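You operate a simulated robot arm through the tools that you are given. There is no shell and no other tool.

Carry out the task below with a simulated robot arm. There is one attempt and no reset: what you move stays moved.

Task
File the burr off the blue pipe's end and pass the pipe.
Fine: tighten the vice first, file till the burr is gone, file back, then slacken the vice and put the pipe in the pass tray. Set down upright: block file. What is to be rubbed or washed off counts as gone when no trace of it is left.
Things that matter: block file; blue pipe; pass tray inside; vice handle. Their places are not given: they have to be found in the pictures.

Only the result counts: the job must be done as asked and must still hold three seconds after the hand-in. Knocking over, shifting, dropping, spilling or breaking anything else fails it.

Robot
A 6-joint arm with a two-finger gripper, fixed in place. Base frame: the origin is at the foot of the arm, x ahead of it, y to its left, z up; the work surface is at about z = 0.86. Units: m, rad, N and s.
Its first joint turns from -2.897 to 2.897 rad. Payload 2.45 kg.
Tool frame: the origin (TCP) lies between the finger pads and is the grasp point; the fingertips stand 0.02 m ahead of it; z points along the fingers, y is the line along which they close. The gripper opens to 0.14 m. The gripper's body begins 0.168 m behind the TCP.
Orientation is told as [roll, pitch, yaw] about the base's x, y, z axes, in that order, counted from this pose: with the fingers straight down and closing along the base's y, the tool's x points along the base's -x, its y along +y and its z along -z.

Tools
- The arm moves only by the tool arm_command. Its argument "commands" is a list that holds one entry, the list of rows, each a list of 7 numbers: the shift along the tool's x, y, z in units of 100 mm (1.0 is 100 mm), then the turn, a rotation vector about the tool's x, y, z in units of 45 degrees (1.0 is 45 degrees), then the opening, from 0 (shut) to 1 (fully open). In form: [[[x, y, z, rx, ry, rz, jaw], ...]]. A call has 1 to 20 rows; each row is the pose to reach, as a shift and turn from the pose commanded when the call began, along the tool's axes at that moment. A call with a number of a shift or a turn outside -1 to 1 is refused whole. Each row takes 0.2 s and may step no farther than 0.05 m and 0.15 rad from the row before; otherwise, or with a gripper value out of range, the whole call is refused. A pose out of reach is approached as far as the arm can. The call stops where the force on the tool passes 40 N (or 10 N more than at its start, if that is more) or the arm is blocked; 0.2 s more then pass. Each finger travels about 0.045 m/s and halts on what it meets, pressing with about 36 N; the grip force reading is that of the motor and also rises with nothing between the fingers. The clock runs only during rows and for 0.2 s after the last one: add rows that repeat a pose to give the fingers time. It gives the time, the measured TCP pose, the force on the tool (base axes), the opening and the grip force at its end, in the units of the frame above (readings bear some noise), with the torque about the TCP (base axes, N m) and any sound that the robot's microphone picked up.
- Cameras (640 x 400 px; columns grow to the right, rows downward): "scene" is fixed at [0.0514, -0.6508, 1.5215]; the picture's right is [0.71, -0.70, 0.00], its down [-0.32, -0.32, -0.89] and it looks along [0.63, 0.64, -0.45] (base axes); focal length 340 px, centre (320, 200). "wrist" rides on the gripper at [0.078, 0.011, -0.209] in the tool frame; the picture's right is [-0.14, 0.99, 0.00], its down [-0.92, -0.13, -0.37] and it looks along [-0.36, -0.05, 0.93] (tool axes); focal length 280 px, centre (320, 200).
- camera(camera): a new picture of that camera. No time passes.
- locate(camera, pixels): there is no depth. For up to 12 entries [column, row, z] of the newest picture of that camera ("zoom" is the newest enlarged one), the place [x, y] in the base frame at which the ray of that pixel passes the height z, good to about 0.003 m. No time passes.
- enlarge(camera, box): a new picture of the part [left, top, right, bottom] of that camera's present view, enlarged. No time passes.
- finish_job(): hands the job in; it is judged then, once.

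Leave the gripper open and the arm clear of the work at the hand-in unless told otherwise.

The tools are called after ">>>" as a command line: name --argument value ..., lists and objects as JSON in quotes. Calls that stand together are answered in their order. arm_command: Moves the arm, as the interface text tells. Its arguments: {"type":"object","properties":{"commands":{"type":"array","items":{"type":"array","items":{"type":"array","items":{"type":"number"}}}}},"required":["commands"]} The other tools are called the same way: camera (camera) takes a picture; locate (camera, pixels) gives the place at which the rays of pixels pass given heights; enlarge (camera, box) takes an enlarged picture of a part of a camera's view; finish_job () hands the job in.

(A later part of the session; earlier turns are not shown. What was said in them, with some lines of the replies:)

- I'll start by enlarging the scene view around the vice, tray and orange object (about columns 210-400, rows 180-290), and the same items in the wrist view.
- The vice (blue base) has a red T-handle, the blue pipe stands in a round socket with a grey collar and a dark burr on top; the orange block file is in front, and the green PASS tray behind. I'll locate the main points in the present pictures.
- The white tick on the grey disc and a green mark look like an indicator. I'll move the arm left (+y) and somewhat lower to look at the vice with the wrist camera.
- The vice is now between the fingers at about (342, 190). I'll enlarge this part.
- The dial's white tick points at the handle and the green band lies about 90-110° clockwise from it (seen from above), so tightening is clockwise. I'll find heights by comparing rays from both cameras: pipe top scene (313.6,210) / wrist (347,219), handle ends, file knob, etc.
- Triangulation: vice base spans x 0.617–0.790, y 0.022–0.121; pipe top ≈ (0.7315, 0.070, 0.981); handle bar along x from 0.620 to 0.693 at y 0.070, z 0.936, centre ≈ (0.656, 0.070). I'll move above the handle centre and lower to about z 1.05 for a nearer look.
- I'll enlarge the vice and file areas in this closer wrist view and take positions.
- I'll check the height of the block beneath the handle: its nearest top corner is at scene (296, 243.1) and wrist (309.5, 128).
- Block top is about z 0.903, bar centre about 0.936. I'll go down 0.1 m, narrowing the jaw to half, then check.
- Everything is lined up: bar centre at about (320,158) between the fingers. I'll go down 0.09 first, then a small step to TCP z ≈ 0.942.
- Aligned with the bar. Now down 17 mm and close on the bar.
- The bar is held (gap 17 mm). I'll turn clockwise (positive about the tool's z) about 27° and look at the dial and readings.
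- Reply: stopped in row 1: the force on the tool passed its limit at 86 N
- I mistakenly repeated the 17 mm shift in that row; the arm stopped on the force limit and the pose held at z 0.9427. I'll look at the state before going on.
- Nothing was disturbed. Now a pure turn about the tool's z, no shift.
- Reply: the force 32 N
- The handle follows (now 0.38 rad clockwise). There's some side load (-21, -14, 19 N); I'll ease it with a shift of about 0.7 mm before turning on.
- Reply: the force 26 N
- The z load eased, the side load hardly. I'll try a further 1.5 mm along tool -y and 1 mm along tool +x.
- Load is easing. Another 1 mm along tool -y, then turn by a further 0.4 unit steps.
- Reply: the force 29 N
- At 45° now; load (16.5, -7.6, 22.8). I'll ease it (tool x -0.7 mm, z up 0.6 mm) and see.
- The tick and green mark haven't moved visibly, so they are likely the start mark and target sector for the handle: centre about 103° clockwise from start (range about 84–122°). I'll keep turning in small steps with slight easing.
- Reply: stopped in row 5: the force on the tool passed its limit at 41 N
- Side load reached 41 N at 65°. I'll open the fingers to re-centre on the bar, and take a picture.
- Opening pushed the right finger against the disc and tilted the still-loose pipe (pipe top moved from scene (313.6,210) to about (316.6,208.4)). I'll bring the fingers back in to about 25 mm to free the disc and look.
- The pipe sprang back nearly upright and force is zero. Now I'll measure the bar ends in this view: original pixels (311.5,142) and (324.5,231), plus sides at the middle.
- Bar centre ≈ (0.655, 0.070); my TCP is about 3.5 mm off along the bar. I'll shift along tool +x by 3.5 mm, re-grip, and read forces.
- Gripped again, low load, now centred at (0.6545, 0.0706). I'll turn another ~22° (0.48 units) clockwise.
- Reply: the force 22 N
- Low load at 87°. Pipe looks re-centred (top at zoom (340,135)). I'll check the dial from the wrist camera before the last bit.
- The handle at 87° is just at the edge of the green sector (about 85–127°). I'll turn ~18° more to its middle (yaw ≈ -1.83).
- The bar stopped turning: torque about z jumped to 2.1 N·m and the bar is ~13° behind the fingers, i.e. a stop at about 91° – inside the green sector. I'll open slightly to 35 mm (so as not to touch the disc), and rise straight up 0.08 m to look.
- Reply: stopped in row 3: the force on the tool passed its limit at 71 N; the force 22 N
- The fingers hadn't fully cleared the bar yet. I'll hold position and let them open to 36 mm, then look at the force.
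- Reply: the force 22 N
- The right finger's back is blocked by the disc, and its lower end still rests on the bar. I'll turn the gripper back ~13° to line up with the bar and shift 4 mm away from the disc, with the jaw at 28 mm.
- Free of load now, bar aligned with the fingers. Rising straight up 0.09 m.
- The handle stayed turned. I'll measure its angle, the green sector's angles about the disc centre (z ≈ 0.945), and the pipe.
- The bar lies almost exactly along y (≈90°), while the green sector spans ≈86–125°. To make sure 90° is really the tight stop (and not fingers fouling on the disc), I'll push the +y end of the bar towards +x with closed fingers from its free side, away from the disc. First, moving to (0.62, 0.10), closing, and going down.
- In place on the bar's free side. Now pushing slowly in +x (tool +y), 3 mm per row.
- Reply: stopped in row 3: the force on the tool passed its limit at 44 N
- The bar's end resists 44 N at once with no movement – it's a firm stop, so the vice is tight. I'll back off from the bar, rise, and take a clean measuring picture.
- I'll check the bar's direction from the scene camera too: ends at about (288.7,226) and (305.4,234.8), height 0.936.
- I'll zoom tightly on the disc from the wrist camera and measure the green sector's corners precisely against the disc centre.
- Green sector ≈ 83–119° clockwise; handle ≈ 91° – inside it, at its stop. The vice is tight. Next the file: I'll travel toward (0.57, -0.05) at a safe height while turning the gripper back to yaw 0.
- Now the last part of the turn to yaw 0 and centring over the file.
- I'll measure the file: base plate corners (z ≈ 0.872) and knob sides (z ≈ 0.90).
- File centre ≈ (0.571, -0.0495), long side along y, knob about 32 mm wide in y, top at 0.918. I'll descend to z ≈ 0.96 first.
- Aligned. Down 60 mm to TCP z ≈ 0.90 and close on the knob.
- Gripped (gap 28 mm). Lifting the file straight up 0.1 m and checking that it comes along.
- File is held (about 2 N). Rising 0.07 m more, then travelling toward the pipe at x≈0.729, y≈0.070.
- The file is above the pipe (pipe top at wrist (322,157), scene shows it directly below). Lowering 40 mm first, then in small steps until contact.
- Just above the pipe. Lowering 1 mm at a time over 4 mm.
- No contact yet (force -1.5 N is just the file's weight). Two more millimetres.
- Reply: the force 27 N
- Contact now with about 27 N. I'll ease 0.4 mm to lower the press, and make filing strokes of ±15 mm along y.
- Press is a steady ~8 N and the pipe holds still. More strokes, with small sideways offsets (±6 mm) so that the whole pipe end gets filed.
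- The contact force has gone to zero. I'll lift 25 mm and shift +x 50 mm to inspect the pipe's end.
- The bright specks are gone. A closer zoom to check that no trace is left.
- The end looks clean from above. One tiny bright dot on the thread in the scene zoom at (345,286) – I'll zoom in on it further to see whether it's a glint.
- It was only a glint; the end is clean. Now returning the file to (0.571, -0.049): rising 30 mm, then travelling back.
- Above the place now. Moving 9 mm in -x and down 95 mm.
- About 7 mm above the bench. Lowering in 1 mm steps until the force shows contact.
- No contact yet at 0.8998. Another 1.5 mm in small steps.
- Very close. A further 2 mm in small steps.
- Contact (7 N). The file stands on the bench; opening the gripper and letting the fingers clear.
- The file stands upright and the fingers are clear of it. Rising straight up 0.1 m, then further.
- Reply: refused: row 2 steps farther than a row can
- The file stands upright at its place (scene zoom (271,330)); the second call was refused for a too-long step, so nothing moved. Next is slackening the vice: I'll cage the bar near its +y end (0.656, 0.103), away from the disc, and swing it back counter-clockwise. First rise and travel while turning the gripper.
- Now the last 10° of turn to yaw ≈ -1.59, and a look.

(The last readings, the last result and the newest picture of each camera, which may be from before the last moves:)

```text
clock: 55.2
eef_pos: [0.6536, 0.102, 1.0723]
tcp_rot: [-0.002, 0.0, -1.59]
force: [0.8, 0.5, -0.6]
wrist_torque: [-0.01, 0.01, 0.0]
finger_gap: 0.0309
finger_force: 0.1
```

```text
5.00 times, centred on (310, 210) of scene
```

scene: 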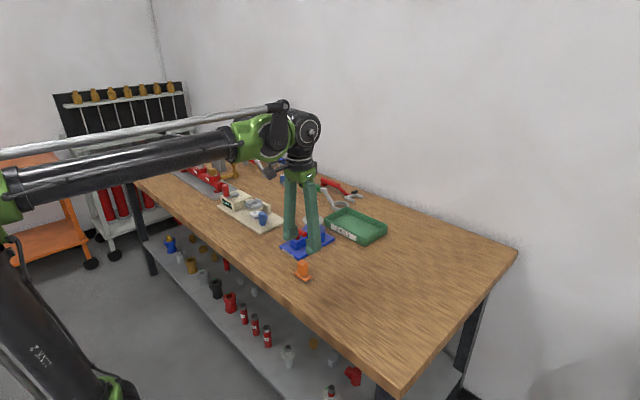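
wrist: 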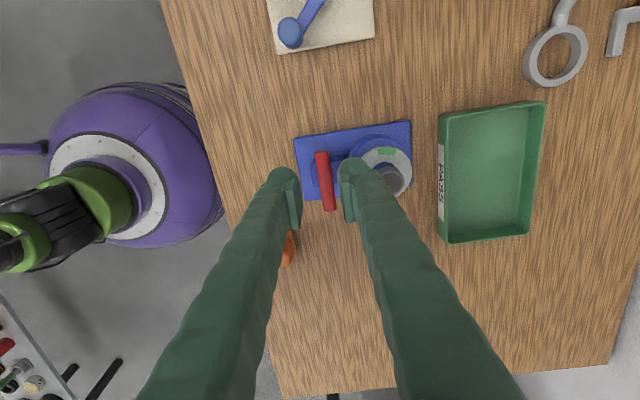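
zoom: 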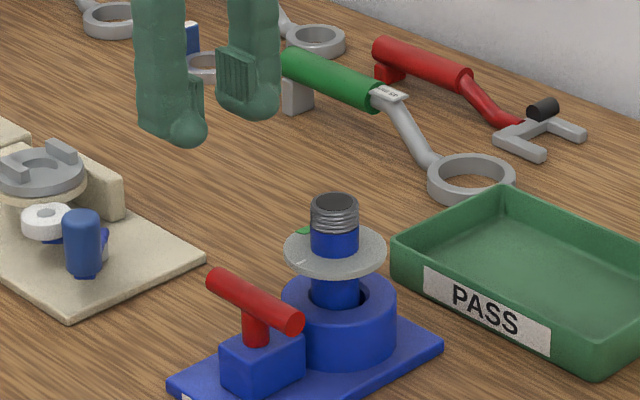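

I'll locate the bar's ends again: (321.6,152) and (330,209) at z 0.94.

>>> locate --camera "wrist" --pixels '[[321.6, 152, 0.94], [330, 209, 0.94], [319, 165, 0.94], [332.5, 164, 0.94]]'

```text
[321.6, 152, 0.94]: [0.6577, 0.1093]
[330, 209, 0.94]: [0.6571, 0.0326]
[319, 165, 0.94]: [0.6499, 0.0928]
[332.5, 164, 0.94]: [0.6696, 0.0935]
```

Bar axis x ≈ 0.658, +y end at y ≈ 0.109. For more room from the disc I'll cage only the end: TCP (0.656, 0.112). Shift 10 mm in +y, 2 mm in +x, and lower to about z 0.975 first.

>>> arm_command --commands '[[[0.1, 0.022, 0, 0, 0, 0, 0.22], [0.1, 0.022, 0.4, 0, 0, 0, 0.22], [0.1, 0.022, 0.8, 0, 0, 0, 0.22], [0.1, 0.022, 0.97, 0, 0, 0, 0.22], [0.1, 0.022, 0.97, 0, 0, 0, 0.22]]]'

>>> enlarge --camera "wrist" --box '[260, 120, 420, 280]'

>>> enlarge --camera "scene" --box '[270, 180, 350, 250]'

```text
clock: 56.4
eef_pos: [0.6564, 0.112, 0.9763]
tcp_rot: [-0.003, -0.001, -1.59]
force: [-0.4, -0.1, 0.2]
wrist_torque: [0.0, -0.03, 0.01]
finger_gap: 0.0306
finger_force: 0.1
```

```text
2.50 times, centred on (340, 200) of wrist
```

zoom: 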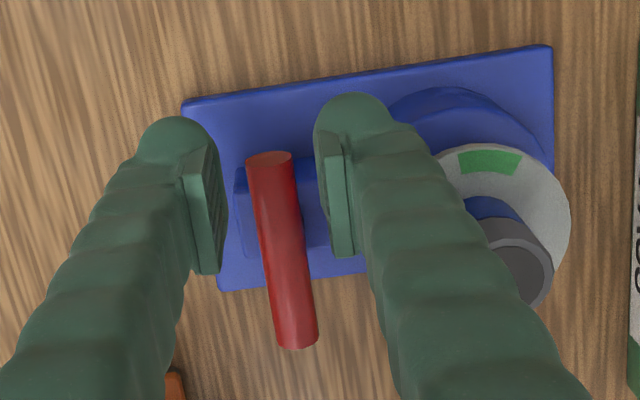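

```text
5.71 times, centred on (310, 215) of scene
```

zoom: 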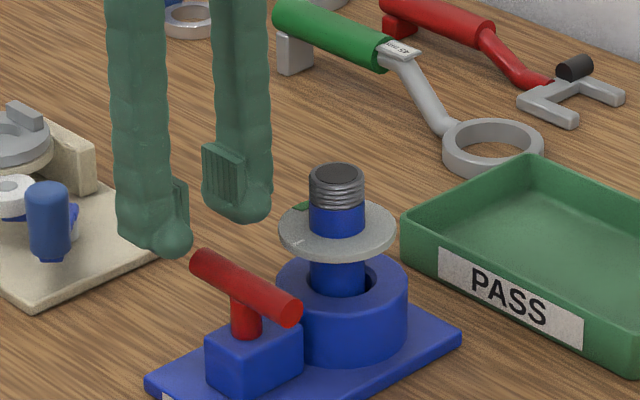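

Good: the bar end is centred between the pads. Lowering 32 mm to z ≈ 0.944 and narrowing the jaw to about 21 mm (loose cage).

>>> arm_command --commands '[[[0, 0, 0.15, 0, 0, 0, 0.22], [0, 0, 0.32, 0, 0, 0, 0.22], [0, 0, 0.32, 0, 0, 0, 0.15], [0, 0, 0.32, 0, 0, 0, 0.15]]]'

>>> enlarge --camera "wrist" --box '[260, 120, 420, 280]'

>>> enlarge --camera "scene" --box '[270, 180, 350, 250]'

```text
clock: 57.4
eef_pos: [0.6542, 0.113, 0.9439]
tcp_rot: [-0.001, -0.001, -1.59]
force: [0.3, 0.3, 0.6]
wrist_torque: [0.02, -0.01, -0.03]
finger_gap: 0.021
finger_force: 0.1
```

```text
2.50 times, centred on (340, 200) of wrist
```

zoom: 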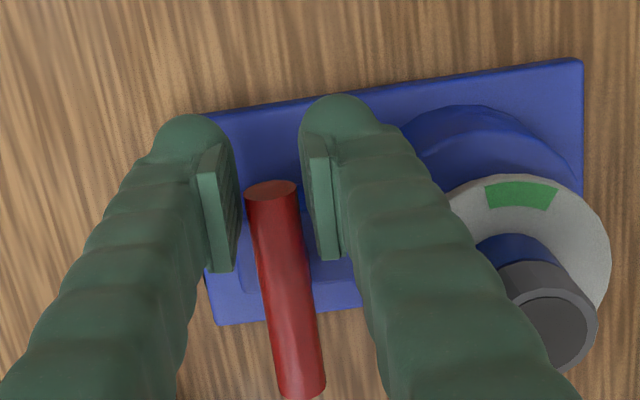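

```text
5.71 times, centred on (310, 215) of scene
```

zoom: 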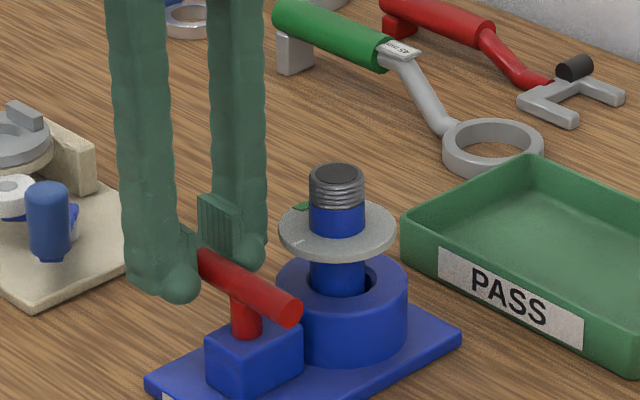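

Caged with no load. Now the counter-clockwise swing along an arc about the post at (0.656, 0.070), radius 42 mm; the first 22°.

>>> arm_command --commands '[[[-0.0035, -0.0544, 0, 0, 0, -0.1655, 0.15], [-0.0141, -0.108, 0, 0, 0, -0.331, 0.15], [-0.0317, -0.1597, 0, 0, 0, -0.4966, 0.15]]]'

>>> enlarge --camera "wrist" --box '[260, 120, 420, 280]'

>>> enlarge --camera "scene" --box '[270, 180, 350, 250]'

```text
clock: 58.2
eef_pos: [0.6395, 0.1091, 0.9427]
tcp_rot: [-0.001, 0.001, -1.197]
force: [0.8, 0.3, -1.0]
wrist_torque: [-0.02, -0.03, 0.02]
finger_gap: 0.022
finger_force: 1.4
```

```text
2.50 times, centred on (340, 200) of wrist
```

zoom: 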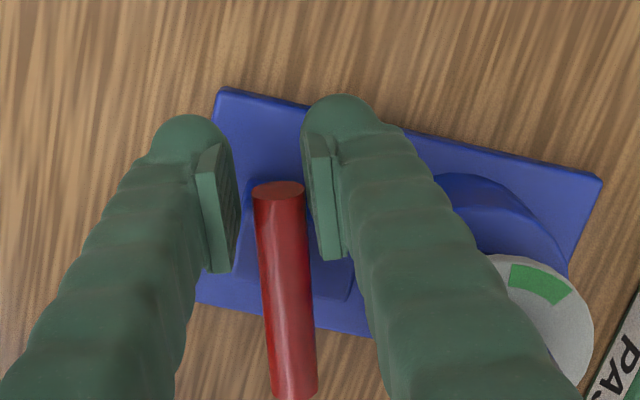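

```text
5.71 times, centred on (310, 215) of scene
```

zoom: 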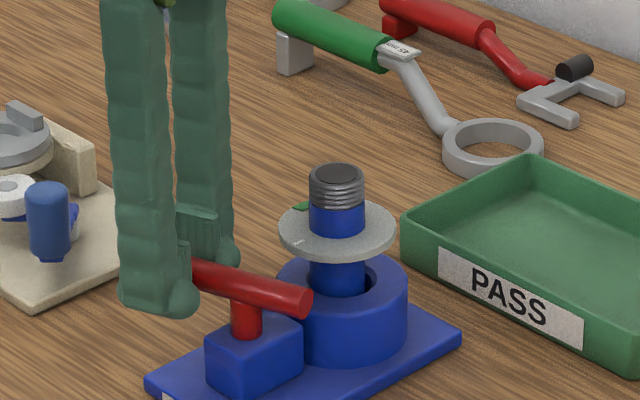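

It follows easily, almost no force. Continuing the arc for a further 45°.

>>> arm_command --commands '[[[-0.0035, -0.0544, 0, 0, 0, -0.1655, 0.15], [-0.0141, -0.108, 0, 0, 0, -0.331, 0.15], [-0.0317, -0.1597, 0, 0, 0, -0.4966, 0.15], [-0.0556, -0.2087, 0, 0, 0, -0.6621, 0.15], [-0.0856, -0.2542, 0, 0, 0, -0.8276, 0.15], [-0.1214, -0.2954, 0, 0, 0, -0.9931, 0.15]]]'

>>> enlarge --camera "wrist" --box '[260, 120, 420, 280]'

>>> enlarge --camera "scene" --box '[270, 180, 350, 250]'

```text
clock: 59.6
eef_pos: [0.6149, 0.0862, 0.9432]
tcp_rot: [-0.002, -0.001, -0.417]
force: [0.1, 0.3, -0.6]
wrist_torque: [0.01, -0.01, 0.02]
finger_gap: 0.0211
finger_force: 0.3
```

```text
2.50 times, centred on (340, 200) of wrist
```

zoom: 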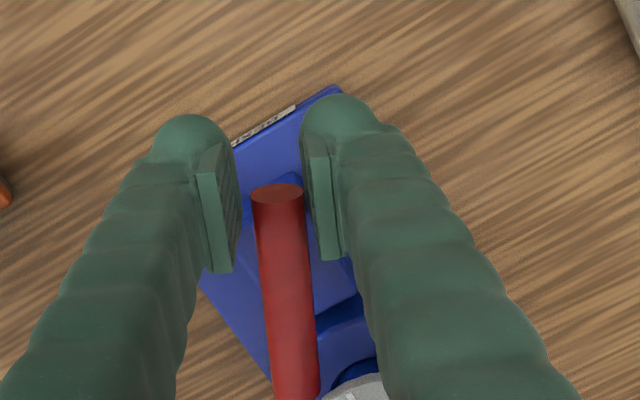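

```text
5.71 times, centred on (310, 215) of scene
```

zoom: 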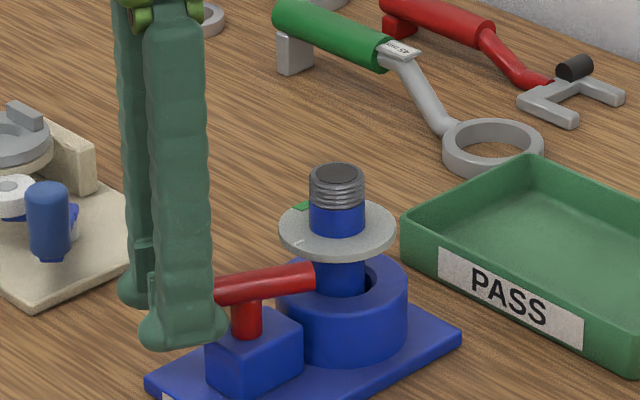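

Continuing the last ~25° back to the starting direction.

>>> arm_command --commands '[[[-0.0035, -0.0544, 0, 0, 0, -0.1655, 0.15], [-0.0141, -0.108, 0, 0, 0, -0.331, 0.15], [-0.0317, -0.1597, 0, 0, 0, -0.4966, 0.15], [-0.0401, -0.179, 0, 0, 0, -0.56, 0.15]]]'

>>> enlarge --camera "wrist" --box '[260, 120, 420, 280]'

>>> enlarge --camera "scene" --box '[270, 180, 350, 250]'

```text
clock: 60.6
eef_pos: [0.6116, 0.0696, 0.9435]
tcp_rot: [-0.001, 0.003, 0.021]
force: [-0.3, 0.0, 0.5]
wrist_torque: [-0.02, 0.04, 0.0]
finger_gap: 0.0215
finger_force: 0.2
```

```text
2.50 times, centred on (340, 200) of wrist
```

zoom: 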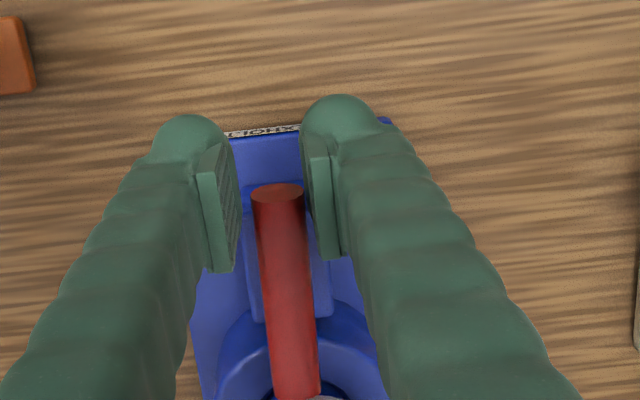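

```text
5.71 times, centred on (310, 215) of scene
```

zoom: 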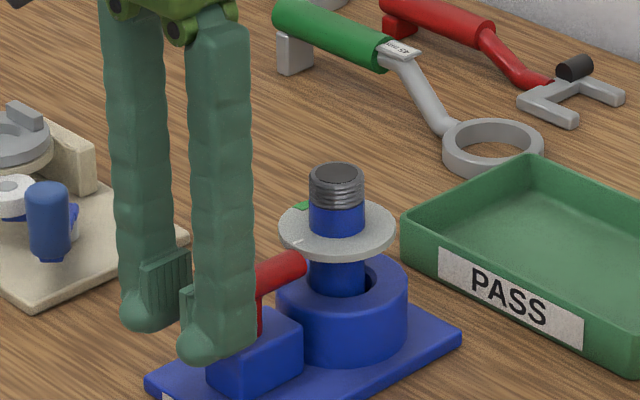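

The handle is back along x, close to the white tick. Opening a bit and rising 0.1 m.

>>> arm_command --commands '[[[0, 0, 0, 0, 0, 0, 0.25], [0, 0, -0.1, 0, 0, 0, 0.3], [0, 0, -0.5, 0, 0, 0, 0.4], [0, 0, -1.0, 0, 0, 0, 0.5], [0, 0, -1.0, 0, 0, 0, 0.5]]]'

>>> camera --camera "wrist"

>>> enlarge --camera "wrist" --box '[270, 120, 390, 300]'

>>> enlarge --camera "scene" --box '[270, 180, 350, 250]'

```text
clock: 61.8
eef_pos: [0.6133, 0.0709, 1.0438]
tcp_rot: [-0.001, 0.002, 0.02]
force: [0.0, 0.1, -0.3]
wrist_torque: [0.01, -0.01, 0.0]
finger_gap: 0.07
finger_force: 0.1
```

```text
taken
```

wrist: 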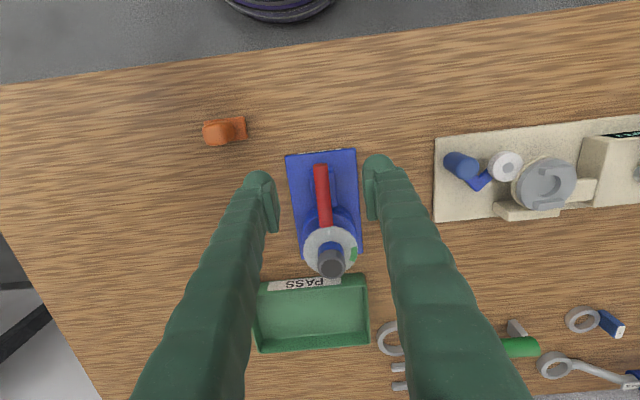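

```text
2.22 times, centred on (330, 210) of wrist
```

zoom: 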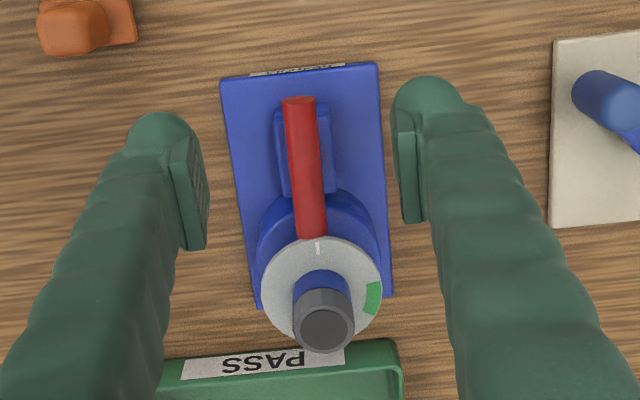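

```text
5.71 times, centred on (310, 215) of scene
```

zoom: 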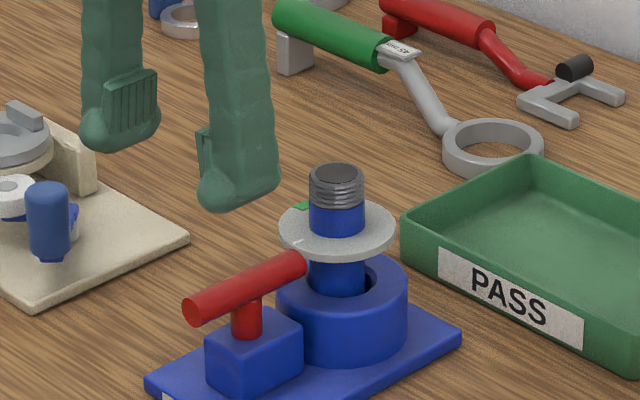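

The vice is slack (handle near the tick). Next the pipe: I'll move above it at (0.729, 0.070) with yaw 0, jaw at about 84 mm.

>>> arm_command --commands '[[[-0.4, 0, -0.1, 0, 0, 0.013, 0.6], [-0.8, 0, -0.15, 0, 0, 0.026, 0.6], [-1.0, -0.02, -0.15, 0, 0, 0.026, 0.6], [-1.0, -0.02, -0.15, 0, 0, 0.026, 0.6]]]'

>>> camera --camera "wrist"

>>> enlarge --camera "wrist" --box '[260, 110, 380, 230]'

```text
clock: 62.8
eef_pos: [0.7129, 0.0706, 1.0563]
tcp_rot: [0.0, 0.003, -0.002]
force: [0.1, -0.1, -0.7]
wrist_torque: [-0.01, 0.01, 0.01]
finger_gap: 0.0843
finger_force: 0.1
```

```text
taken
```

wrist: 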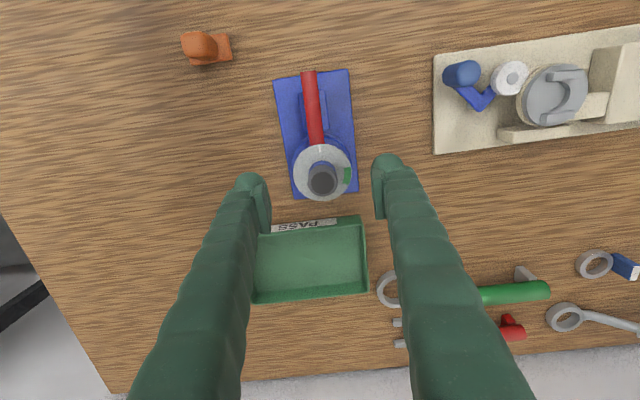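

```text
3.33 times, centred on (320, 170) of wrist
```

zoom: 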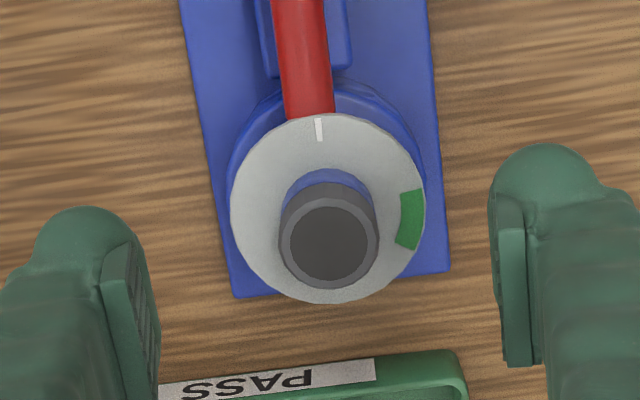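

Locating the pipe's top centre (322.4,181.4) and the tray rim/floor corners.

>>> locate --camera "wrist" --pixels '[[322.4, 181.4, 0.98], [307.5, 180, 0.98], [333.5, 178, 0.98], [361, 217, 0.895], [368, 292, 0.895], [252, 304, 0.895], [262, 245, 0.868], [355, 235, 0.868], [360, 278, 0.868], [262, 290, 0.868]]'

>>> enlarge --camera "wrist" --box '[240, 200, 390, 320]'

```text
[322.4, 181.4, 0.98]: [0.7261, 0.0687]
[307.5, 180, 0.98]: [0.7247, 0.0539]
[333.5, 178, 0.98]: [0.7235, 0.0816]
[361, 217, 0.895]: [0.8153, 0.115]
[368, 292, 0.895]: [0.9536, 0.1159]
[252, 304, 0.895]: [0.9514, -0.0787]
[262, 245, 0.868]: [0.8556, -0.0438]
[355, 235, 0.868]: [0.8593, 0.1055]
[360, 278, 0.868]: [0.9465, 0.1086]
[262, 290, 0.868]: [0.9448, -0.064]
```

```text
3.33 times, centred on (315, 260) of wrist
```

zoom: 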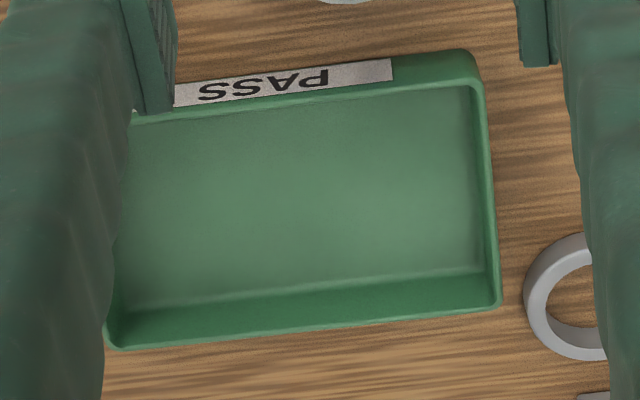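

Tray rim spans x 0.813–0.953, y -0.081–0.115; centre ≈ (0.883, 0.017). Pipe top at ≈ (0.727, 0.069). I'll shift 15 mm in +x and lower to z ≈ 0.971 (tips just above the disc), jaw open 84 mm.

>>> arm_command --commands '[[[-0.145, -0.01, 0, 0, 0, 0, 0.6], [-0.145, -0.01, 0.35, 0, 0, 0, 0.6], [-0.145, -0.01, 0.7, 0, 0, 0, 0.6], [-0.145, -0.01, 0.7, 0, 0, 0, 0.6]]]'

>>> enlarge --camera "wrist" --box '[240, 110, 400, 250]'

>>> enlarge --camera "scene" --box '[280, 170, 350, 240]'

```text
clock: 63.8
eef_pos: [0.7271, 0.0669, 0.9881]
tcp_rot: [0.001, 0.002, -0.001]
force: [0.8, 0.5, 0.9]
wrist_torque: [-0.02, 0.01, 0.0]
finger_gap: 0.0838
finger_force: 0.0
```

```text
2.86 times, centred on (320, 180) of wrist
```

zoom: 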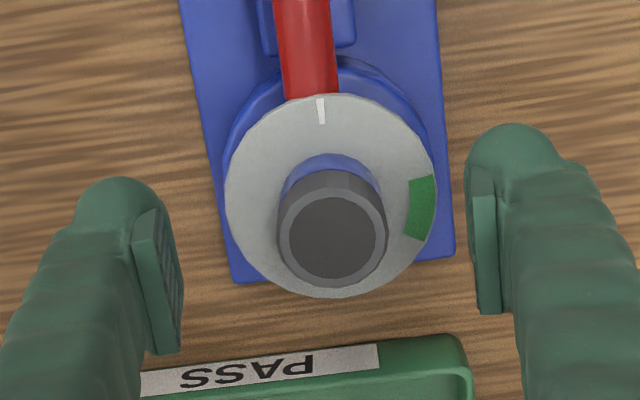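

```text
5.71 times, centred on (315, 205) of scene
```

zoom: 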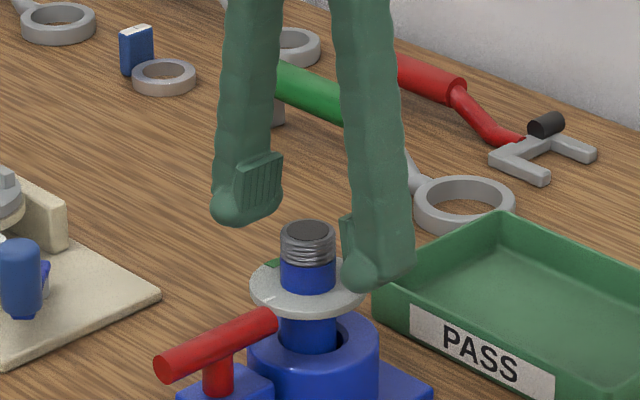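

x is aligned; the pipe sits about 2–3 mm to +y. Shifting +2 mm in y and lowering 15 mm.

>>> arm_command --commands '[[[0, 0.022, 0.08, 0, 0, 0, 0.6], [0, 0.022, 0.15, 0, 0, 0, 0.6], [0, 0.022, 0.15, 0, 0, 0, 0.6]]]'

>>> enlarge --camera "scene" --box '[280, 170, 350, 240]'

```text
clock: 64.6
eef_pos: [0.7267, 0.0705, 0.9732]
tcp_rot: [0.0, 0.003, 0.001]
force: [0.5, -0.1, -0.3]
wrist_torque: [0.0, 0.0, 0.03]
finger_gap: 0.0843
finger_force: 0.2
```

```text
5.71 times, centred on (315, 205) of scene
```

zoom: 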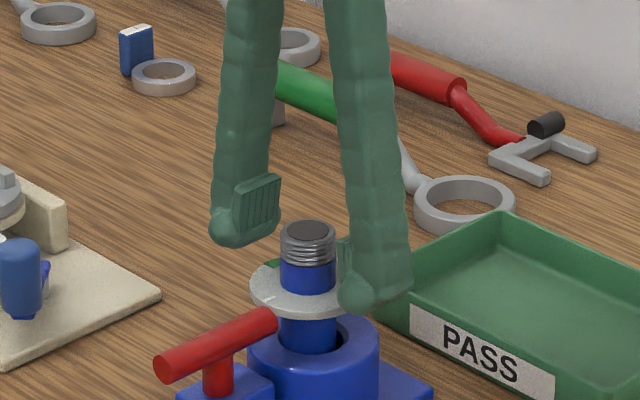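

Tips are just above the disc. Closing on the pipe.

>>> arm_command --commands '[[[0, 0, 0, 0, 0, 0, 0.35], [0, 0, 0, 0, 0, 0, 0.2], [0, 0, 0, 0, 0, 0, 0.0], [0, 0, 0, 0, 0, 0, 0.0], [0, 0, 0, 0, 0, 0, 0.0], [0, 0, 0, 0, 0, 0, 0.0]]]'

>>> enlarge --camera "scene" --box '[280, 170, 350, 240]'

>>> enlarge --camera "wrist" --box '[240, 110, 400, 250]'

```text
clock: 66.0
eef_pos: [0.7267, 0.0696, 0.9742]
tcp_rot: [0.0, 0.001, 0.002]
force: [-0.1, 1.1, -0.3]
wrist_torque: [0.01, -0.03, 0.02]
finger_gap: 0.0314
finger_force: 35.8
```

```text
5.71 times, centred on (315, 205) of scene
```

zoom: 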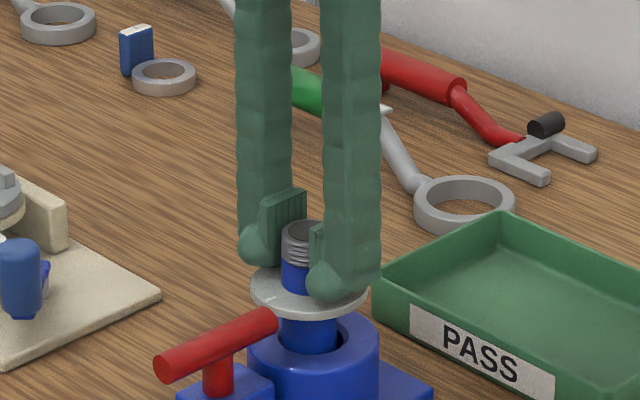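

```text
2.86 times, centred on (320, 180) of wrist
```

zoom: 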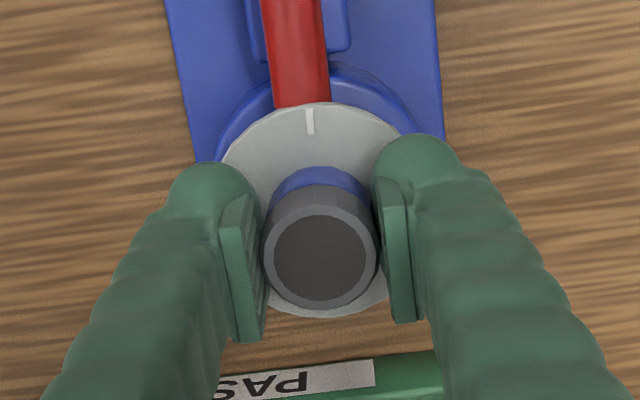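

Pipe held (gap 31 mm). Lifting slowly, first 10 mm, watching the force.

>>> arm_command --commands '[[[0, 0, -0.03, 0, 0, 0, 0], [0, 0, -0.06, 0, 0, 0, 0], [0, 0, -0.1, 0, 0, 0, 0]]]'

>>> enlarge --camera "scene" --box '[280, 170, 350, 240]'

```text
clock: 66.8
eef_pos: [0.7282, 0.0694, 0.9815]
tcp_rot: [-0.001, 0.001, 0.0]
force: [0.5, 0.5, -3.5]
wrist_torque: [0.0, -0.04, 0.05]
finger_gap: 0.0313
finger_force: 35.8
```

```text
5.71 times, centred on (315, 205) of scene
```

zoom: 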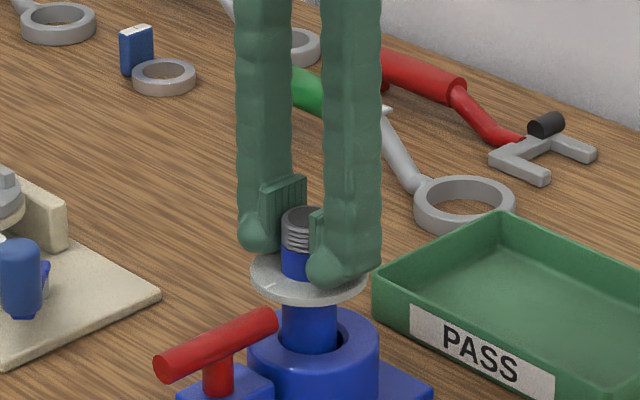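

The pipe rises with the disc (it's a collar on the pipe), load only 3.5 N. Continuing up 0.1 m.

>>> arm_command --commands '[[[0, 0, -0.15, 0, 0, 0, 0], [0, 0, -0.35, 0, 0, 0, 0], [0, 0, -0.6, 0, 0, 0, 0], [0, 0, -0.85, 0, 0, 0, 0], [0, 0, -1.0, 0, 0, 0, 0]]]'

>>> enlarge --camera "scene" --box '[270, 150, 370, 260]'

```text
clock: 68.0
eef_pos: [0.7267, 0.0705, 1.0845]
tcp_rot: [0.001, 0.002, 0.0]
force: [-0.5, -0.3, -2.6]
wrist_torque: [0.02, 0.01, -0.03]
finger_gap: 0.0318
finger_force: 36.0
```

```text
3.64 times, centred on (320, 205) of scene
```

zoom: 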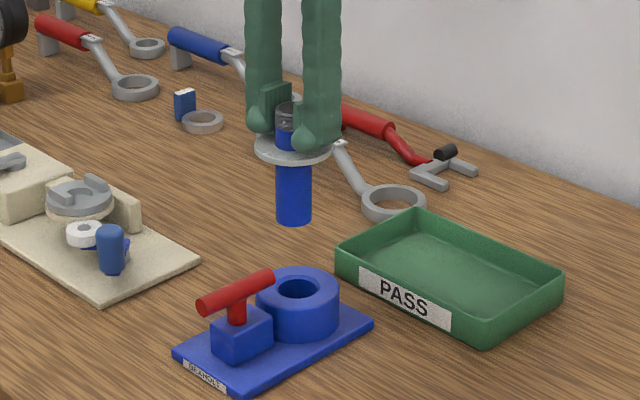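

The pipe is fully out (about 106 mm long, bottom ≈ 98 mm below TCP, now at z ≈ 0.986). Travelling to the tray centre (0.883, 0.017).

>>> arm_command --commands '[[[-0.25, -0.09, 0, 0, 0, 0, 0], [-0.6, -0.2, 0, 0, 0, 0, 0], [-1.0, -0.34, 0, 0, 0, 0, 0], [-1.0, -0.34, 0, 0, 0, 0, 0]]]'

>>> arm_command --commands '[[[-0.25, -0.09, 0, 0, 0, 0, 0], [-0.54, -0.19, 0, 0, 0, 0, 0], [-0.54, -0.19, 0, 0, 0, 0, 0]]]'

>>> camera --camera "wrist"

>>> enlarge --camera "scene" --box '[290, 140, 400, 260]'

```text
clock: 69.0
eef_pos: [0.8274, 0.0368, 1.0828]
tcp_rot: [0.001, 0.001, -0.001]
force: [-0.8, 0.3, -3.0]
wrist_torque: [0.0, -0.02, -0.01]
finger_gap: 0.0316
finger_force: 35.9
```

```text
clock: 69.8
eef_pos: [0.8828, 0.0188, 1.0829]
tcp_rot: [0.002, 0.003, 0.001]
force: [-0.4, -0.1, -2.9]
wrist_torque: [-0.02, -0.02, 0.03]
finger_gap: 0.0316
finger_force: 35.6
```

```text
taken
```

wrist: 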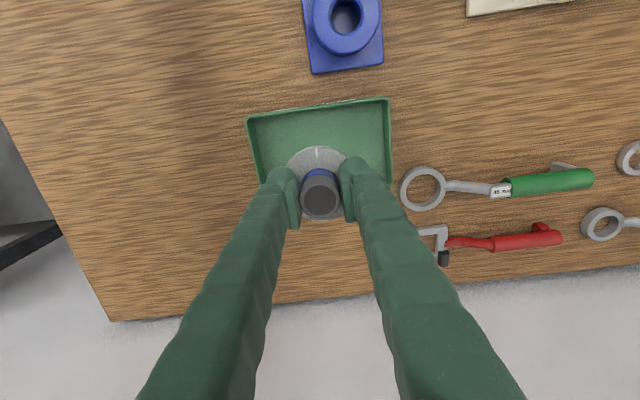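

```text
3.33 times, centred on (345, 200) of scene
```

zoom: 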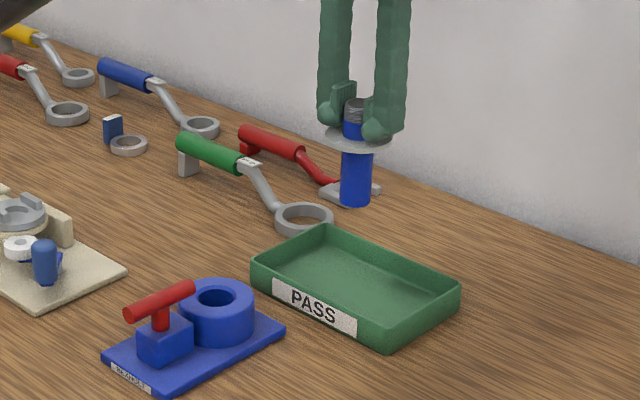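

Checking the tray's place once more from this view: near rim corners (247,119), (389,99) and side (392,180).

>>> locate --camera "wrist" --pixels '[[247, 119, 0.895], [389, 99, 0.895], [392, 180, 0.895], [258, 180, 0.895]]'

>>> locate --camera "scene" --pixels '[[320.0, 219, 0.895], [342.5, 207.5, 0.895], [382.5, 224.5, 0.895], [361, 243, 0.895]]'

```text
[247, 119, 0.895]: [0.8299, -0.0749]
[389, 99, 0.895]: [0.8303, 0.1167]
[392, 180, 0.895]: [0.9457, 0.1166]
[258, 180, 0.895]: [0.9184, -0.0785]
```

```text
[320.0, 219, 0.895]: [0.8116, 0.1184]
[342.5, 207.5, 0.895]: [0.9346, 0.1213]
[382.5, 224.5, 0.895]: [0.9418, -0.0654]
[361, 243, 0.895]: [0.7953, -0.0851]
```

The pipe is centred over the tray. Lowering 95 mm to z ≈ 0.988.

>>> arm_command --commands '[[[0, 0, 0.3, 0, 0, 0, 0], [0, 0, 0.6, 0, 0, 0, 0], [0, 0, 0.85, 0, 0, 0, 0], [0, 0, 0.95, 0, 0, 0, 0], [0, 0, 0.95, 0, 0, 0, 0]]]'

>>> enlarge --camera "scene" --box '[290, 140, 400, 260]'

```text
clock: 71.0
eef_pos: [0.8813, 0.0183, 0.9873]
tcp_rot: [0.0, 0.001, -0.001]
force: [0.7, -0.9, -2.8]
wrist_torque: [-0.03, 0.06, -0.01]
finger_gap: 0.0315
finger_force: 35.5
```

```text
3.33 times, centred on (345, 200) of scene
```

zoom: 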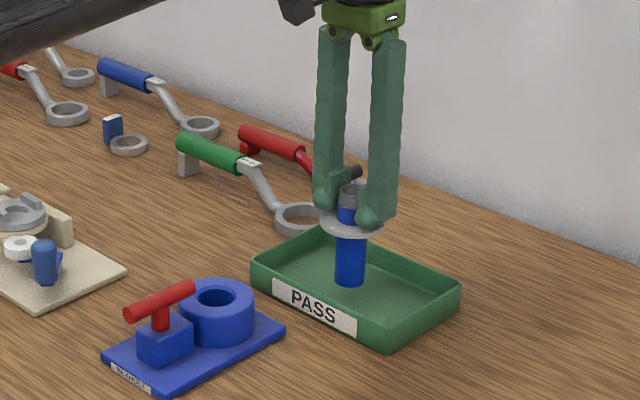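

The pipe is inside the tray, a couple of centimetres above its floor. Lowering in small steps.

>>> arm_command --commands '[[[0, 0, 0.05, 0, 0, 0, 0], [0, 0, 0.1, 0, 0, 0, 0], [0, 0, 0.13, 0, 0, 0, 0], [0, 0, 0.15, 0, 0, 0, 0]]]'

>>> enlarge --camera "scene" --box '[310, 170, 390, 250]'

```text
clock: 72.0
eef_pos: [0.8809, 0.0177, 0.9724]
tcp_rot: [0.001, 0.002, 0.001]
force: [-1.0, 0.1, -2.6]
wrist_torque: [0.03, -0.02, 0.0]
finger_gap: 0.0317
finger_force: 36.2
```

```text
5.00 times, centred on (350, 210) of scene
```

zoom: 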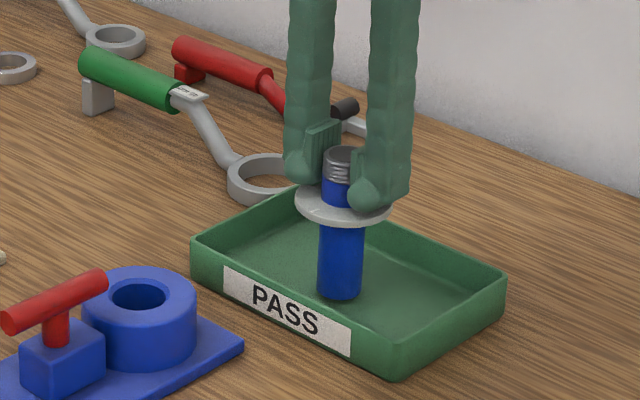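

Still free (-2.6 N weight). Going down 1–1.5 mm per row.

>>> arm_command --commands '[[[0, 0, 0.015, 0, 0, 0, 0], [0, 0, 0.03, 0, 0, 0, 0], [0, 0, 0.04, 0, 0, 0, 0], [0, 0, 0.05, 0, 0, 0, 0]]]'

```text
clock: 73.0
eef_pos: [0.8803, 0.0171, 0.9682]
tcp_rot: [0.0, 0.002, 0.0]
force: [-0.3, -0.1, -3.1]
wrist_torque: [0.04, -0.02, 0.01]
finger_gap: 0.0317
finger_force: 36.1
```

>>> arm_command --commands '[[[0, 0, 0.01, 0, 0, 0, 0], [0, 0, 0.02, 0, 0, 0, 0], [0, 0, 0.03, 0, 0, 0, 0]]]'

```text
clock: 73.8
eef_pos: [0.8806, 0.0176, 0.9651]
tcp_rot: [0.001, -0.001, 0.001]
force: [3.4, -1.6, 26.5]
wrist_torque: [0.01, -0.13, 0.04]
finger_gap: 0.0317
finger_force: 36.6
```

Contact with the tray floor (26 N). Easing up 0.6 mm to lighten it before letting go.

>>> arm_command --commands '[[[0, 0, -0.006, 0, 0, 0, 0]]]'

>>> enlarge --camera "scene" --box '[310, 170, 390, 250]'

```text
clock: 74.2
eef_pos: [0.8793, 0.0175, 0.9674]
tcp_rot: [0.0, 0.002, 0.001]
force: [-3.6, -0.9, 15.7]
wrist_torque: [-0.01, 0.49, 0.01]
finger_gap: 0.0315
finger_force: 35.5
```

```text
5.00 times, centred on (350, 210) of scene
```

zoom: 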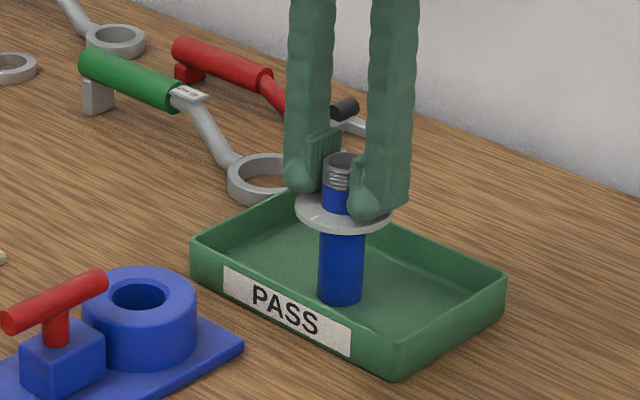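

Now 16 N. Easing another 0.5 mm.

>>> arm_command --commands '[[[0, 0, -0.005, 0, 0, 0, 0], [0, 0, -0.005, 0, 0, 0, 0]]]'

```text
clock: 74.8
eef_pos: [0.8805, 0.019, 0.966]
tcp_rot: [-0.001, -0.001, 0.002]
force: [-4.8, -0.7, 10.3]
wrist_torque: [-0.03, 0.57, 0.02]
finger_gap: 0.0317
finger_force: 36.2
```

Nearly unloaded. One more 0.3 mm, then opening slowly.

>>> arm_command --commands '[[[0, 0, -0.003, 0, 0, 0, 0], [0, 0, -0.003, 0, 0, 0, 0]]]'

>>> enlarge --camera "scene" --box '[325, 180, 375, 240]'

```text
clock: 75.4
eef_pos: [0.8821, 0.0175, 0.9658]
tcp_rot: [0.0, 0.0, -0.001]
force: [0.3, -0.3, -3.1]
wrist_torque: [0.0, 0.01, -0.01]
finger_gap: 0.0315
finger_force: 35.9
```

```text
6.67 times, centred on (350, 210) of scene
```

zoom: 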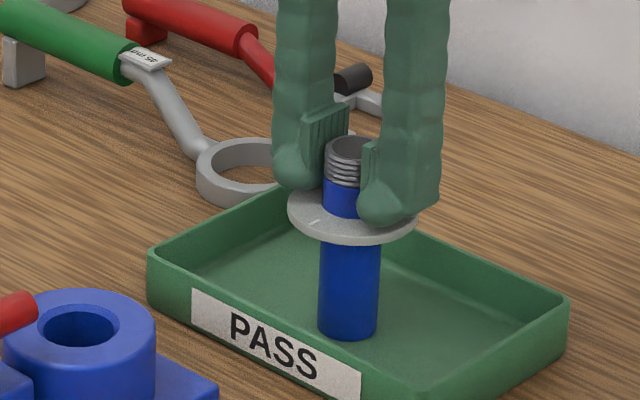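

Hanging just free of the floor (≈0.3 mm). Lowering 0.3 mm and opening gently in stages.

>>> arm_command --commands '[[[0, 0, 0.003, 0, 0, 0, 0], [0, 0, 0.003, 0, 0, 0, 0.25], [0, 0, 0.003, 0, 0, 0, 0.27], [0, 0, 0.003, 0, 0, 0, 0.27], [0, 0, 0.003, 0, 0, 0, 0.35], [0, 0, 0.003, 0, 0, 0, 0.5], [0, 0, 0.003, 0, 0, 0, 0.6], [0, 0, 0.003, 0, 0, 0, 0.6]]]'

>>> enlarge --camera "scene" --box '[310, 170, 390, 250]'

>>> enlarge --camera "wrist" --box '[220, 90, 420, 260]'

```text
clock: 77.2
eef_pos: [0.881, 0.0173, 0.9661]
tcp_rot: [-0.001, 0.002, 0.001]
force: [0.7, -0.7, -0.2]
wrist_torque: [0.01, 0.03, 0.02]
finger_gap: 0.0839
finger_force: 0.2
```

```text
5.00 times, centred on (350, 210) of scene
```

zoom: 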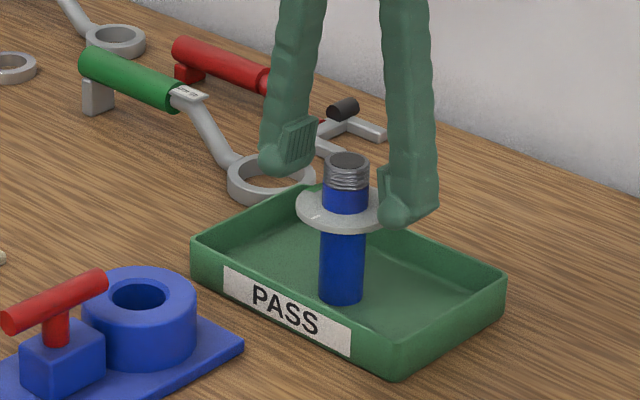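

```text
2.35 times, centred on (320, 175) of wrist
```

zoom: 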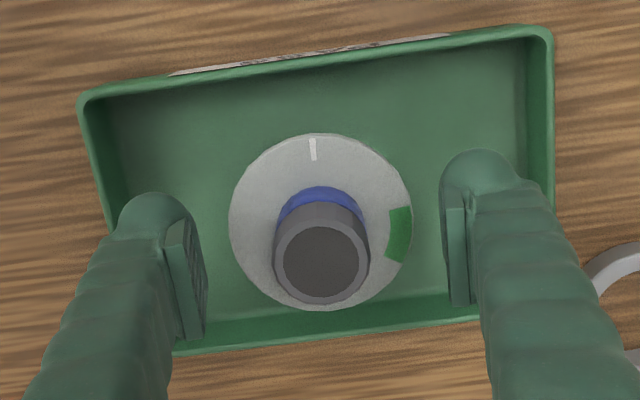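

The pipe stands upright in the tray and the fingers are clear. Rising straight up, then away.

>>> arm_command --commands '[[[0, 0, -0.1, 0, 0, 0, 0.6], [0, 0, -0.4, 0, 0, 0, 0.6], [0, 0, -0.8, 0, 0, 0, 0.6], [0, 0, -1.0, 0, 0, 0, 0.6]]]'

>>> arm_command --commands '[[[0, 0, -0.4, 0, 0, 0, 0.8], [0.3, 0, -0.7, 0, 0, 0, 1.0], [0.6, 0, -0.9, 0, 0, 0, 1.0], [1.0, 0, -1.0, 0, 0, 0, 1.0]]]'

>>> arm_command --commands '[[[0.3, -0.3, 0, 0, 0, 0, 1.0], [0.6, -0.6, 0, 0, 0, 0, 1.0], [0.9, -0.9, 0, 0, 0, 0, 1.0], [1.0, -1.0, 0, 0, 0, 0, 1.0]]]'

>>> camera --camera "scene"

>>> camera --camera "wrist"

>>> enlarge --camera "scene" --box '[260, 170, 400, 290]'

```text
clock: 78.2
eef_pos: [0.8802, 0.0179, 1.0659]
tcp_rot: [-0.001, 0.001, -0.001]
force: [-0.2, 0.0, -0.2]
wrist_torque: [0.0, 0.04, 0.0]
finger_gap: 0.0841
finger_force: 0.0
```

```text
clock: 79.2
eef_pos: [0.7788, 0.0148, 1.1649]
tcp_rot: [0.0, 0.002, -0.003]
force: [0.4, -0.4, -0.4]
wrist_torque: [-0.03, 0.1, 0.01]
finger_gap: 0.1401
finger_force: 0.1
```

```text
clock: 80.2
eef_pos: [0.6797, -0.0823, 1.1686]
tcp_rot: [0.0, 0.002, 0.0]
force: [0.6, 0.0, 0.2]
wrist_torque: [-0.03, 0.04, -0.02]
finger_gap: 0.14
finger_force: 0.1
```

```text
taken
```

scene: 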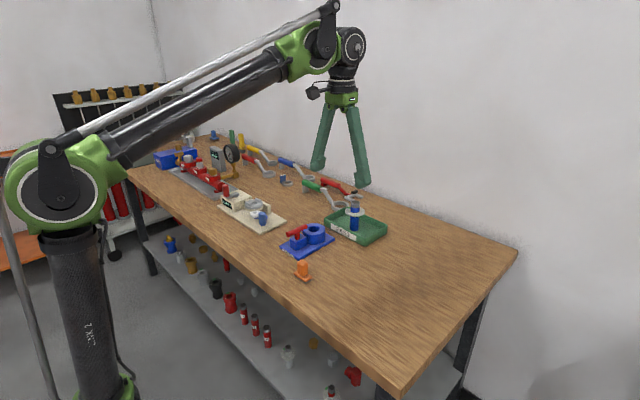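

```text
taken
```

wrist: 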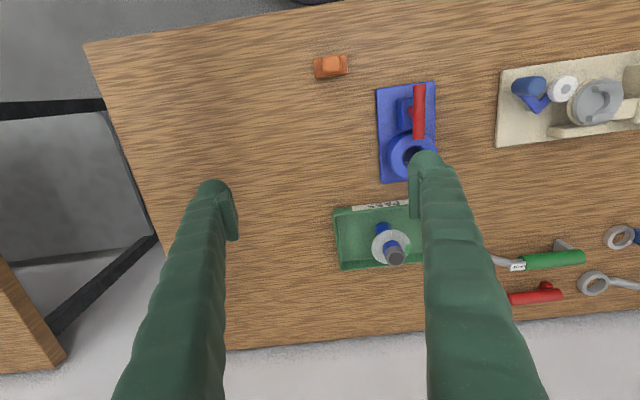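

```text
3.33 times, centred on (330, 230) of scene
```

zoom: 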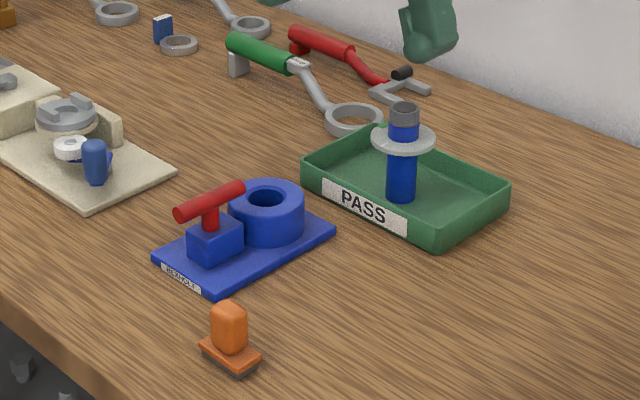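

Pipe stands in the PASS tray, file upright at its old spot, vice slack, arm clear with jaw open. One last zoom on the pipe end and the file to confirm.

>>> enlarge --camera "scene" --box '[335, 180, 375, 240]'

>>> enlarge --camera "wrist" --box '[360, 210, 430, 280]'

>>> enlarge --camera "scene" --box '[260, 190, 400, 290]'

```text
6.67 times, centred on (355, 210) of scene
```

zoom: 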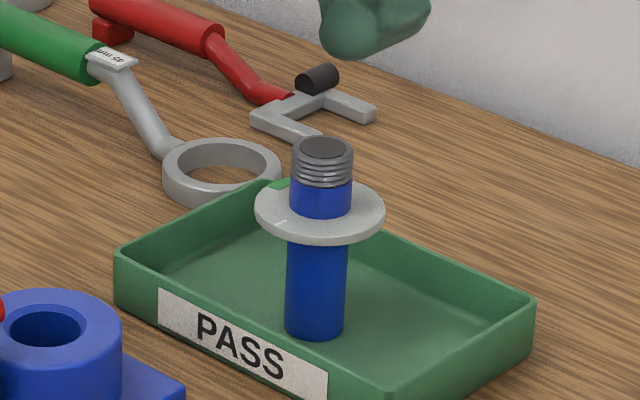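

```text
5.71 times, centred on (395, 245) of wrist
```

zoom: 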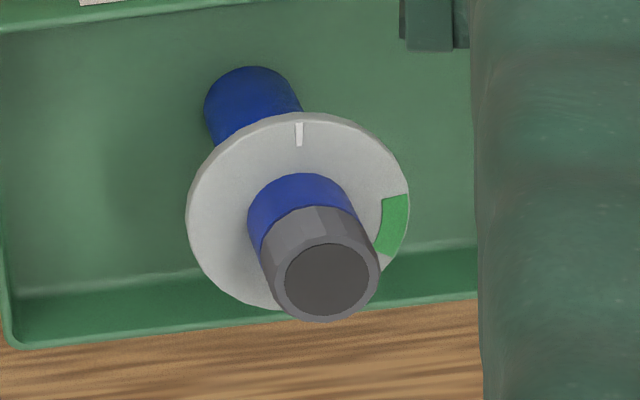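

```text
4.00 times, centred on (330, 240) of scene
```

zoom: 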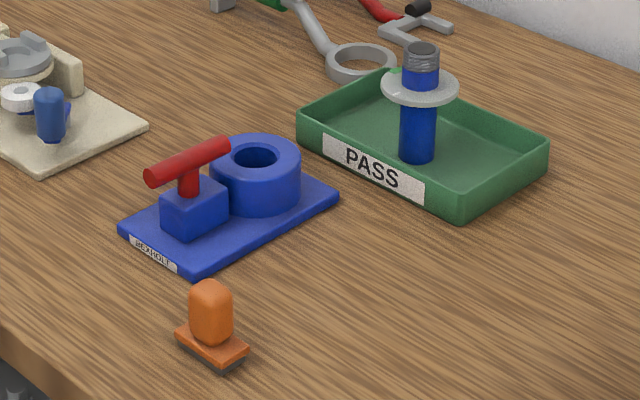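

The pictures match what was asked:
- The pipe end is clean and the pipe stands in the pass tray.
- The file is upright at its old place, (209, 350) in the zoom, as at the start.
- The vice handle is back at its start position and the vice has not shifted.
- The arm is clear and the gripper is open.

I'm handing the job in.

>>> finish_job

```text
The job is handed in.
```

The job is handed in. The burr is filed off the blue pipe's end, and the pipe stands upright in the pass tray.

- **Vice:** I tightened it before filing, turning the handle about 91° clockwise until it would go no further. After filing I turned it back to about where it started, so the vice is slack again.
- **Burr:** after the filing strokes, close-up views of the pipe end from both cameras showed no trace left.
- **File:** the block file is back at its old place, standing upright.
- **Slips along the way:** while I was turning the handle, opening the gripper pushed the pipe's collar and tilted the still-loose pipe for a moment; it came back upright. Two or three moves stopped at the force limit. In the final pictures nothing else has moved or fallen.

The arm is clear of the work and the gripper is open.
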